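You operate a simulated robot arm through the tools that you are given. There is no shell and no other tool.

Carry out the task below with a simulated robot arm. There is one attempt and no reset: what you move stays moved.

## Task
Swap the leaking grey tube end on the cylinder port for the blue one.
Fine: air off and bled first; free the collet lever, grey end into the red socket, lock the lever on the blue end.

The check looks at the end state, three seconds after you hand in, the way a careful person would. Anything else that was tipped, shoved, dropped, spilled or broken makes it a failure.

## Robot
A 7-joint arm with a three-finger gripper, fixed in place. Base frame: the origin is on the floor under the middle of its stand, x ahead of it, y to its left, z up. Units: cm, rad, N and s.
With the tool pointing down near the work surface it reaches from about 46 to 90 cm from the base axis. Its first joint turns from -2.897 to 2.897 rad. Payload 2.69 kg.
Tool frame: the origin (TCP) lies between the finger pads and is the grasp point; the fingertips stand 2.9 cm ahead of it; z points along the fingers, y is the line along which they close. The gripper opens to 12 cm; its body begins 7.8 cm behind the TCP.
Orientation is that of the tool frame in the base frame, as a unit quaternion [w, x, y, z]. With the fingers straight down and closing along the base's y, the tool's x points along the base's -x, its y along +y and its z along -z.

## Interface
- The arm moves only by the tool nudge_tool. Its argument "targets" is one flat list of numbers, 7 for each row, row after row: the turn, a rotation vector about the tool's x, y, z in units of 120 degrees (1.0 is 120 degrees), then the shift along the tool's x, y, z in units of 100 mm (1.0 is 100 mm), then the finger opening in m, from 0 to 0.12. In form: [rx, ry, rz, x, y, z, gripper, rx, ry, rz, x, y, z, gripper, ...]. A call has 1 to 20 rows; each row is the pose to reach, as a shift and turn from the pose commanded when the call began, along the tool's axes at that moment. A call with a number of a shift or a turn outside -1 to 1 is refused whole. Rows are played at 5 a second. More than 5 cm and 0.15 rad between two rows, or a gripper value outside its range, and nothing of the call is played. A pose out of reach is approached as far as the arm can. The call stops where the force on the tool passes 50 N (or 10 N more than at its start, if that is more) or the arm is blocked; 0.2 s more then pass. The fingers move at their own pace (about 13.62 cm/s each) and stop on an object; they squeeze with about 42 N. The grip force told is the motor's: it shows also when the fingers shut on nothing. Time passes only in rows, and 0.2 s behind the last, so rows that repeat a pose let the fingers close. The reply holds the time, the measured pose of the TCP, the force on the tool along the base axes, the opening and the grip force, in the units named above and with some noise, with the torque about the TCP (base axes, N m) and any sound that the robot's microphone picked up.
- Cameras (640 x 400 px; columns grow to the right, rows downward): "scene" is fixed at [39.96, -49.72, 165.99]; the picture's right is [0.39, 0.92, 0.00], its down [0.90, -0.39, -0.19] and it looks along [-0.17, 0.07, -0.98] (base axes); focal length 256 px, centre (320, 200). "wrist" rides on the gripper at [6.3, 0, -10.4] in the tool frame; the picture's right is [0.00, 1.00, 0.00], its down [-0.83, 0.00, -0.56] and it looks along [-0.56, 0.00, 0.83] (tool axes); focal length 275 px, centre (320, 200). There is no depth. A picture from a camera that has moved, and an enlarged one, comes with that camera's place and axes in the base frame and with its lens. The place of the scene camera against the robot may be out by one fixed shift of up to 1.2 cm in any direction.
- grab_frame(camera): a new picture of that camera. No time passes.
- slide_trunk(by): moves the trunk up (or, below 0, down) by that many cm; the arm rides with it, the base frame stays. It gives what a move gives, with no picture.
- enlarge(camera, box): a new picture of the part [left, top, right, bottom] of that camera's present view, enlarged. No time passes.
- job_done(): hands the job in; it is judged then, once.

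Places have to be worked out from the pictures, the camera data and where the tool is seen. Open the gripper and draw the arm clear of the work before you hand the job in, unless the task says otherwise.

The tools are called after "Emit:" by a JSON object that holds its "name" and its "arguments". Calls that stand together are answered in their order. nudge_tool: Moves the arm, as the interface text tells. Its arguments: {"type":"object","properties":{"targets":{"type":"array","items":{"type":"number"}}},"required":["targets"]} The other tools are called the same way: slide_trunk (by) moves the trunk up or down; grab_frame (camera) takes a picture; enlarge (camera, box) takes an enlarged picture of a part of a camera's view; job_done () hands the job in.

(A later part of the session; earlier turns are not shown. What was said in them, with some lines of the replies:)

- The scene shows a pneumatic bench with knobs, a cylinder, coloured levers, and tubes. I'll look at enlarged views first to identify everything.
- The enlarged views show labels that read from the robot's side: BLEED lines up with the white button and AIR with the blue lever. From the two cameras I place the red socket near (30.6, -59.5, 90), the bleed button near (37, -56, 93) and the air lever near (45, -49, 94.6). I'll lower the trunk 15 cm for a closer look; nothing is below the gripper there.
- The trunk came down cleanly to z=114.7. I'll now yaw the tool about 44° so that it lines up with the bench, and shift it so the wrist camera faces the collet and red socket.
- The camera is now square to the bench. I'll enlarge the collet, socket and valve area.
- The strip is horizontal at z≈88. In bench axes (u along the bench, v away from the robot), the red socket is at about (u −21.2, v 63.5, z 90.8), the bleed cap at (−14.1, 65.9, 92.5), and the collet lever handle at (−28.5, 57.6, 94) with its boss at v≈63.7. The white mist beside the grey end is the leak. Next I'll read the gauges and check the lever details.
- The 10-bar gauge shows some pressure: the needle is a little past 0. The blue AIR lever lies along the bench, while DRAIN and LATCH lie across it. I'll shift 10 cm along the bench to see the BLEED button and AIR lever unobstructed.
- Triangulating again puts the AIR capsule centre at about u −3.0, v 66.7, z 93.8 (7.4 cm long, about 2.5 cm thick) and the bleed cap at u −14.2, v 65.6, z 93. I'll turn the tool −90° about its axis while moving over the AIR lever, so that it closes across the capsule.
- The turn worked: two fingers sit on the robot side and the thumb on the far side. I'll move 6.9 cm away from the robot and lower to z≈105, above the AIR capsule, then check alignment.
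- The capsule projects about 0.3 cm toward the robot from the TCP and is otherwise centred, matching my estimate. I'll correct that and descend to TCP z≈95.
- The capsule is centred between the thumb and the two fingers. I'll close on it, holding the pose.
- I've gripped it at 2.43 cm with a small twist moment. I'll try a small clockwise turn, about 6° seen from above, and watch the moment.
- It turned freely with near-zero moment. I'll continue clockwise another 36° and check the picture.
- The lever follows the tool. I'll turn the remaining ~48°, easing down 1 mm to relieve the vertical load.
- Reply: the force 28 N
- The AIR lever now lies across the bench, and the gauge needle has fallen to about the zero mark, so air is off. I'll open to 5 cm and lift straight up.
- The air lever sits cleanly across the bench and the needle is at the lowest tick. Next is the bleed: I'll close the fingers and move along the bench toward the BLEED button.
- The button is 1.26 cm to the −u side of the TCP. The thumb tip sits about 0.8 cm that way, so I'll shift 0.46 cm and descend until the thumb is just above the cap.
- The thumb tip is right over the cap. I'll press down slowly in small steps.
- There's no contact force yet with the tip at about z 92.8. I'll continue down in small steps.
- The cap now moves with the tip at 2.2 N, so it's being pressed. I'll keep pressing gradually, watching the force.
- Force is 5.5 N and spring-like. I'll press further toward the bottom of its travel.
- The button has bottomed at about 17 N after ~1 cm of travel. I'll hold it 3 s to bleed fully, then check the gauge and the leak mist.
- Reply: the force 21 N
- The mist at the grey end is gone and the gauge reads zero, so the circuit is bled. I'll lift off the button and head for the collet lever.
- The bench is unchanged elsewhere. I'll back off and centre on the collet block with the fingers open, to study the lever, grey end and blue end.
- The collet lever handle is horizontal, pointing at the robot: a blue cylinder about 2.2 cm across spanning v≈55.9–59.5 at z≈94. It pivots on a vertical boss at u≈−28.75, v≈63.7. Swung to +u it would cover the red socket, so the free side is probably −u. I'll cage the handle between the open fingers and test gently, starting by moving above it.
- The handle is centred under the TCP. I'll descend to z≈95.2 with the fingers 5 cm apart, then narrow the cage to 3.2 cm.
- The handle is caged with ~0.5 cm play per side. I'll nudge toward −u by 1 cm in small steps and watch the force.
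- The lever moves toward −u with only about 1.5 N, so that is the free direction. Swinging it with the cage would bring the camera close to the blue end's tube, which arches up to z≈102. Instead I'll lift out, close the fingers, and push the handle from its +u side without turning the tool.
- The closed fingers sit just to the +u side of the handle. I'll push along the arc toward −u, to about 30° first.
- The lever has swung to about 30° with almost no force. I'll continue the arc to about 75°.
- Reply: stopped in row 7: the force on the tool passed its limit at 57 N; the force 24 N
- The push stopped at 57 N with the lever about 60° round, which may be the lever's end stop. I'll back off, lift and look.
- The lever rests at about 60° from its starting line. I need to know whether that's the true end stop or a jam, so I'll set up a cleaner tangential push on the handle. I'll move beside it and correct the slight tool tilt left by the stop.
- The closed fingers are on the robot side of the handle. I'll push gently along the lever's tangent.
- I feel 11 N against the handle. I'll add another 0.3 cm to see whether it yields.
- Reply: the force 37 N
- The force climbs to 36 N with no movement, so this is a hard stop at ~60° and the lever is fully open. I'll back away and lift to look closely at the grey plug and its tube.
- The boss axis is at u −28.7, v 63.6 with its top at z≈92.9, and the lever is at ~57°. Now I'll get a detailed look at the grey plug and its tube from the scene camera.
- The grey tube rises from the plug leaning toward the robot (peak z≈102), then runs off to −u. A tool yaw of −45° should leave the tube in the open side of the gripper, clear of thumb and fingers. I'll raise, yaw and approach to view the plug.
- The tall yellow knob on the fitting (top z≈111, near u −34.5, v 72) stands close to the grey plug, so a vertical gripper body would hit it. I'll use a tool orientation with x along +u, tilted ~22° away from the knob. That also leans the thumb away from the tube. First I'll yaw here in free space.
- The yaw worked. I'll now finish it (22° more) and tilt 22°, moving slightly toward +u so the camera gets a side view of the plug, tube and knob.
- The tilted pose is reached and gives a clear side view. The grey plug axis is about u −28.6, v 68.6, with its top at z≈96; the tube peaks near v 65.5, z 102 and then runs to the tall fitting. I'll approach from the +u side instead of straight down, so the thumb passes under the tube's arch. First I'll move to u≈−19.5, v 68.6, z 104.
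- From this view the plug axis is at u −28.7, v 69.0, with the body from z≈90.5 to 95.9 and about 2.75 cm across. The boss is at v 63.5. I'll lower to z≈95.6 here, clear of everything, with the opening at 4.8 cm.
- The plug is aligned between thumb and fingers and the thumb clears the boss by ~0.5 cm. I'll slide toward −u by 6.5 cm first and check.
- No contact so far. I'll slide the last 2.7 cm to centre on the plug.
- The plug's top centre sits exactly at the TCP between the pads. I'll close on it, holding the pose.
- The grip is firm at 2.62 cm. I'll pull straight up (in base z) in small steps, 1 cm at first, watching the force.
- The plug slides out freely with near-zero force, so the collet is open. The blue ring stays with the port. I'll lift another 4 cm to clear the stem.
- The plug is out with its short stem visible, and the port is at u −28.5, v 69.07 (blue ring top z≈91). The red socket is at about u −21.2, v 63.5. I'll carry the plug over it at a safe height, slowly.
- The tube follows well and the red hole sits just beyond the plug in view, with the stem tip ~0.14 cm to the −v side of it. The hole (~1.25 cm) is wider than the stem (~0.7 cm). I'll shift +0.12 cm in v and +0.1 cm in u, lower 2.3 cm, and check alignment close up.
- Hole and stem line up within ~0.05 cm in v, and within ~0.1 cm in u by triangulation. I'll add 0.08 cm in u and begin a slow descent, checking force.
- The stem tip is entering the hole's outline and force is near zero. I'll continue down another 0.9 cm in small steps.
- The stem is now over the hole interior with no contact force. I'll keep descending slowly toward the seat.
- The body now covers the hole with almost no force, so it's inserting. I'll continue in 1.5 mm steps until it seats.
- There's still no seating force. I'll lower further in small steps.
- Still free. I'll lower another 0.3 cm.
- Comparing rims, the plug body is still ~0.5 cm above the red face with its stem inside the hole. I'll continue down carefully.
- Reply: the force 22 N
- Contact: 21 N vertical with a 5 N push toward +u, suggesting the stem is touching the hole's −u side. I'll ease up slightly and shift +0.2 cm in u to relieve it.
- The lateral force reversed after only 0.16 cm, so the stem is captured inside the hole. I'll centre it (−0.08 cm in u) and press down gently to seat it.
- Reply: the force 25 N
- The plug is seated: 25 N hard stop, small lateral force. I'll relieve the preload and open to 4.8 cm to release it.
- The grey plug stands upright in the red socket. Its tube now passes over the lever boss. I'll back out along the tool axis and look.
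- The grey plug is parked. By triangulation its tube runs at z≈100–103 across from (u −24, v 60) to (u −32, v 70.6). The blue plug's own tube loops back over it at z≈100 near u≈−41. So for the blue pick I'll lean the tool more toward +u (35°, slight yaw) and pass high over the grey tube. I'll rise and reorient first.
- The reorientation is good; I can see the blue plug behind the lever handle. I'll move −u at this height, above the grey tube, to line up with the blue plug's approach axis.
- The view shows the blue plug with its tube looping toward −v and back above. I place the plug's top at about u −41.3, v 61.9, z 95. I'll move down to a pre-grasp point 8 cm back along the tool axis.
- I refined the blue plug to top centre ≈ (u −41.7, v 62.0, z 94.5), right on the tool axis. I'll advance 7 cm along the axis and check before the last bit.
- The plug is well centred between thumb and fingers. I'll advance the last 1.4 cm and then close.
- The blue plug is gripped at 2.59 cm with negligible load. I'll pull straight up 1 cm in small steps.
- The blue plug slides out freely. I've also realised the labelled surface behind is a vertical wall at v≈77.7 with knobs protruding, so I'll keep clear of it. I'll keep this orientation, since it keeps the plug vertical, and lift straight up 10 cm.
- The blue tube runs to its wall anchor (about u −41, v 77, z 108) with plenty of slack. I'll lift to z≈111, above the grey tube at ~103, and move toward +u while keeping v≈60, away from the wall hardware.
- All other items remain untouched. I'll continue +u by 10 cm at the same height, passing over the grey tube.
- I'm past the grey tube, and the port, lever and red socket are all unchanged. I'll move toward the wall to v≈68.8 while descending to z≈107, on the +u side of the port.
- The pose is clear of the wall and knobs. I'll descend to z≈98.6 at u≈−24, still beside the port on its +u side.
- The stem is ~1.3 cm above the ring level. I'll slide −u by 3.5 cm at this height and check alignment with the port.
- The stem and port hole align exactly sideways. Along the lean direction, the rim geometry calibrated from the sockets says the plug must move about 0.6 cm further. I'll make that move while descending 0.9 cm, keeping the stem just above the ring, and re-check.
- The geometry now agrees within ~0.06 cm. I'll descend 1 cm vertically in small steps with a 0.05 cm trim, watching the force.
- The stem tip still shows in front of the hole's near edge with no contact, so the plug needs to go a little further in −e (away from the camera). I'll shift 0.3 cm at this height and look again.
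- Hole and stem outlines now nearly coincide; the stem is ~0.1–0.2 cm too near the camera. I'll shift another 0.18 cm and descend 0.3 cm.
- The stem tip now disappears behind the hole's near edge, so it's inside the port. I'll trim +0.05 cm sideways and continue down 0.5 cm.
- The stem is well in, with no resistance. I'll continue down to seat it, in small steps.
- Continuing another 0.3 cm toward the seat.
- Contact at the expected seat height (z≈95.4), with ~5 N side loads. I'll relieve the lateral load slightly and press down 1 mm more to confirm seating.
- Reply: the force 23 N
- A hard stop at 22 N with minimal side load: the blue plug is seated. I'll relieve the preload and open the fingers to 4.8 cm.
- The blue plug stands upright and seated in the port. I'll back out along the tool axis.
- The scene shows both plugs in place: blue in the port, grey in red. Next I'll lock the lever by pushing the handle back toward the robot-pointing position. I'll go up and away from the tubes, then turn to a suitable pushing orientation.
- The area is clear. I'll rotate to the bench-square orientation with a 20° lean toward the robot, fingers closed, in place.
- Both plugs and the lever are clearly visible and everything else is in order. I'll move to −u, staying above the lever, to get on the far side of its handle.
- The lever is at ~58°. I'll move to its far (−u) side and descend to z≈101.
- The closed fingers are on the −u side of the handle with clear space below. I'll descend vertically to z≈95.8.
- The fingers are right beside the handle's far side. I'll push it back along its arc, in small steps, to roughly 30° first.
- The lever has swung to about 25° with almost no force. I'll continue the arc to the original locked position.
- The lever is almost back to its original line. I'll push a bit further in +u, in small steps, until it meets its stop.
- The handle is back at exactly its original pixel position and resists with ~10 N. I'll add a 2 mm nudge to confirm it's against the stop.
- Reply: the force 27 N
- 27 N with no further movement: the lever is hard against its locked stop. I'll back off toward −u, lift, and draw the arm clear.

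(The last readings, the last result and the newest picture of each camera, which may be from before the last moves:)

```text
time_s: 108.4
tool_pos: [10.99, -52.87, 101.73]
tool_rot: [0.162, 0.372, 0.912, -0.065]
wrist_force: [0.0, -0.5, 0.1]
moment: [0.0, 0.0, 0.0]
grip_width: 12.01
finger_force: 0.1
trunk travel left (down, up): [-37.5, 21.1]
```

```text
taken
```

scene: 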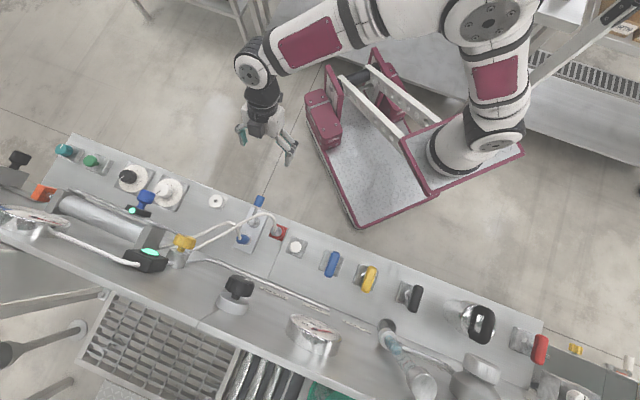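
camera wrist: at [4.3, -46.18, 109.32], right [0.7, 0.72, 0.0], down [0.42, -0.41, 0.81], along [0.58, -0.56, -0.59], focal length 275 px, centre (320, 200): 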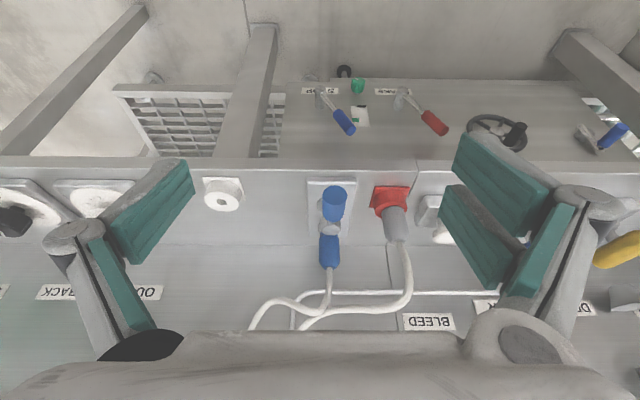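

The arm is clear. I'll inspect the final state closely: plugs, lever, air lever, bleed button and gauge.

Emit:
{"name": "enlarge", "arguments": {"camera": "wrist", "box": [260, 160, 460, 285]}}

Emit:
{"name": "enlarge", "arguments": {"camera": "scene", "box": [190, 170, 350, 290]}}

Emit:
{"name": "enlarge", "arguments": {"camera": "scene", "box": [225, 195, 295, 250]}}

Emit:
{"name": "enlarge", "arguments": {"camera": "scene", "box": [280, 305, 350, 365]}}

Emit:
{"name": "enlarge", "arguments": {"camera": "scene", "box": [0, 120, 160, 280]}}

```text
3.20 times, centred on (360, 222) of wrist
camera zoom: at [4.3, -46.18, 109.32], right [0.7, 0.72, 0.0], down [0.42, -0.41, 0.81], along [0.58, -0.56, -0.59], focal length 881 px, centre (192, 128)
```

zoom: 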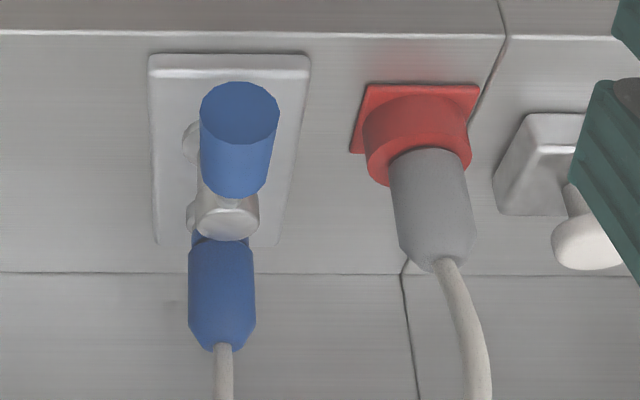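

```text
3.33 times, centred on (270, 230) of scene
camera zoom: at [39.96, -49.72, 165.99], right [0.39, 0.92, 0.0], down [0.9, -0.39, -0.19], along [-0.17, 0.07, -0.98], focal length 852 px, centre (487, 100)
```

zoom: 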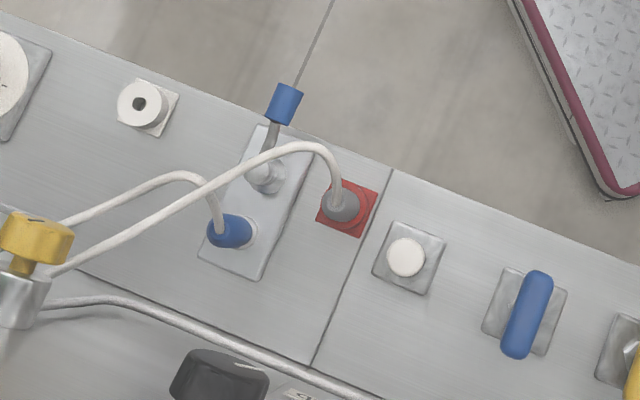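

```text
7.27 times, centred on (260, 222) of scene
camera zoom: at [39.96, -49.72, 165.99], right [0.39, 0.92, 0.0], down [0.9, -0.39, -0.19], along [-0.17, 0.07, -0.98], focal length 1859 px, centre (756, 36)
```

zoom: 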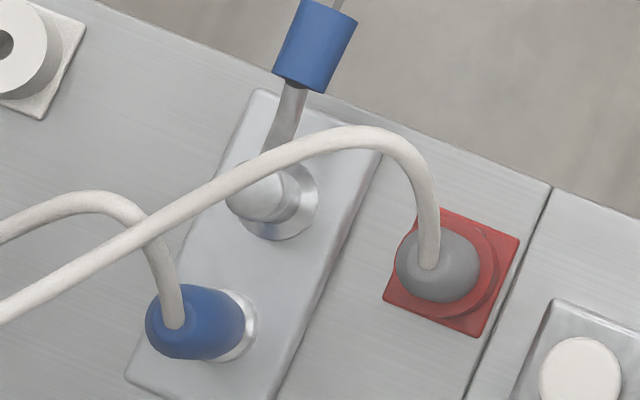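

```text
6.67 times, centred on (315, 335) of scene
camera zoom: at [39.96, -49.72, 165.99], right [0.39, 0.92, 0.0], down [0.9, -0.39, -0.19], along [-0.17, 0.07, -0.98], focal length 1704 px, centre (353, -700)
```

zoom: 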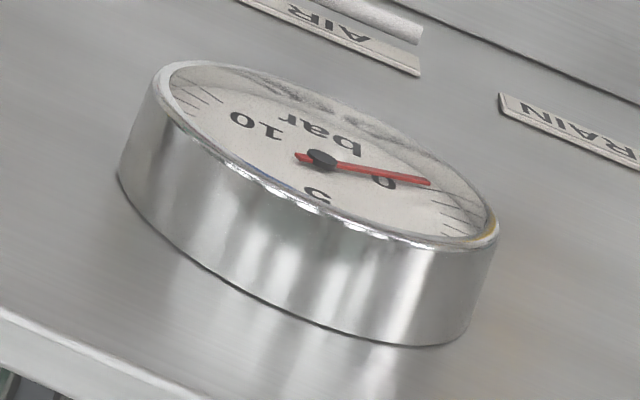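

```text
2.50 times, centred on (80, 200) of scene
camera zoom: at [39.96, -49.72, 165.99], right [0.39, 0.92, 0.0], down [0.9, -0.39, -0.19], along [-0.17, 0.07, -0.98], focal length 639 px, centre (920, 200)
```

zoom: 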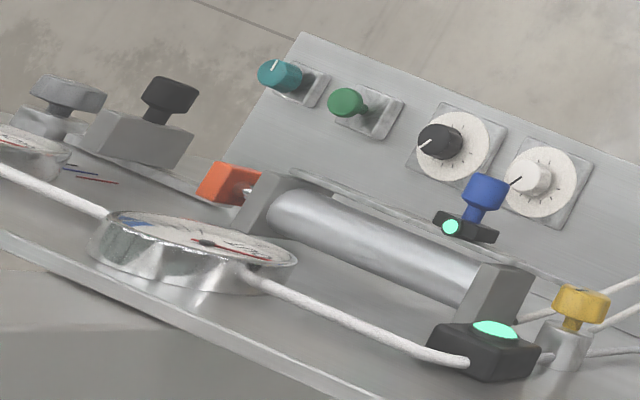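

Everything checks out: blue plug seated in the port with the lever locked, grey plug in the red socket, AIR lever off, gauge at zero, other controls unchanged. I'll raise the open gripper a little more, then hand in.

Emit:
{"name": "nudge_tool", "arguments": {"targets": [0, 0, 0, -0.1, 0, -0.28, 0.12, 0, 0, 0, -0.2, 0, -0.56, 0.12, 0, 0, 0, -0.34, 0, -0.94, 0.12, 0, 0, 0, -0.34, 0, -0.94, 0.12, 0, 0, 0, -0.34, 0, -0.94, 0.12]}}

Emit:
{"name": "enlarge", "arguments": {"camera": "scene", "box": [190, 170, 350, 290]}}

```text
time_s: 109.6
tool_pos: [11.07, -52.77, 111.64]
tool_rot: [0.162, 0.372, 0.912, -0.065]
wrist_force: [0.3, 0.2, 0.5]
moment: [0.02, 0.03, 0.01]
grip_width: 12.02
finger_force: 0.1
trunk travel left (down, up): [-37.5, 21.1]
```

```text
3.33 times, centred on (270, 230) of scene
camera zoom: at [39.96, -49.72, 165.99], right [0.39, 0.92, 0.0], down [0.9, -0.39, -0.19], along [-0.17, 0.07, -0.98], focal length 852 px, centre (487, 100)
```

zoom: 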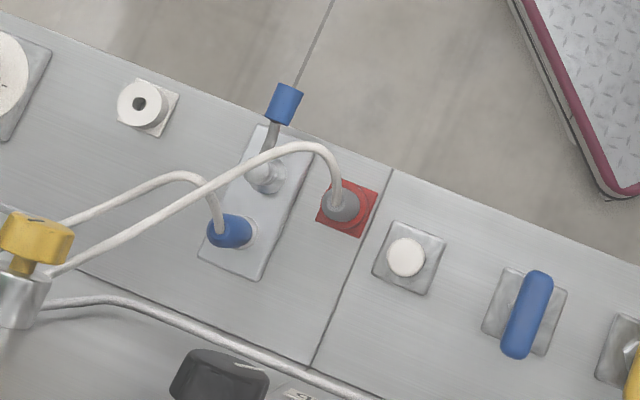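

The final picture confirms the state: blue end locked in the cylinder port, grey end in the red socket, air off and bled, gripper open and clear. I'm handing in the job.

Emit:
{"name": "job_done", "arguments": {}}

```text
The job is handed in.
```

The blue tube end is now in the cylinder port with the collet lever locked on it, and the leaking grey end is parked in the red socket.

- **Air:** I turned the AIR lever off, then held the BLEED button for about 3 s. The gauge reads zero and the leak mist at the grey end stopped. The air is still off.
- **Collet lever:** It opened about 60° to a hard stop, and the grey end came out freely. After the blue end was in, I pushed the lever back to its original position, where it held firm against the stop at about 27 N.
- **Plugs:** Both pressed down to a hard stop, at about 25 N for grey and 22 N for blue, and both stand upright.
- **Tubes:** The grey tube now arches over the collet lever on its way to the red socket, and the blue tube crosses it. In the last picture nothing else on the bench had moved.

The gripper is open and drawn clear of the bench.
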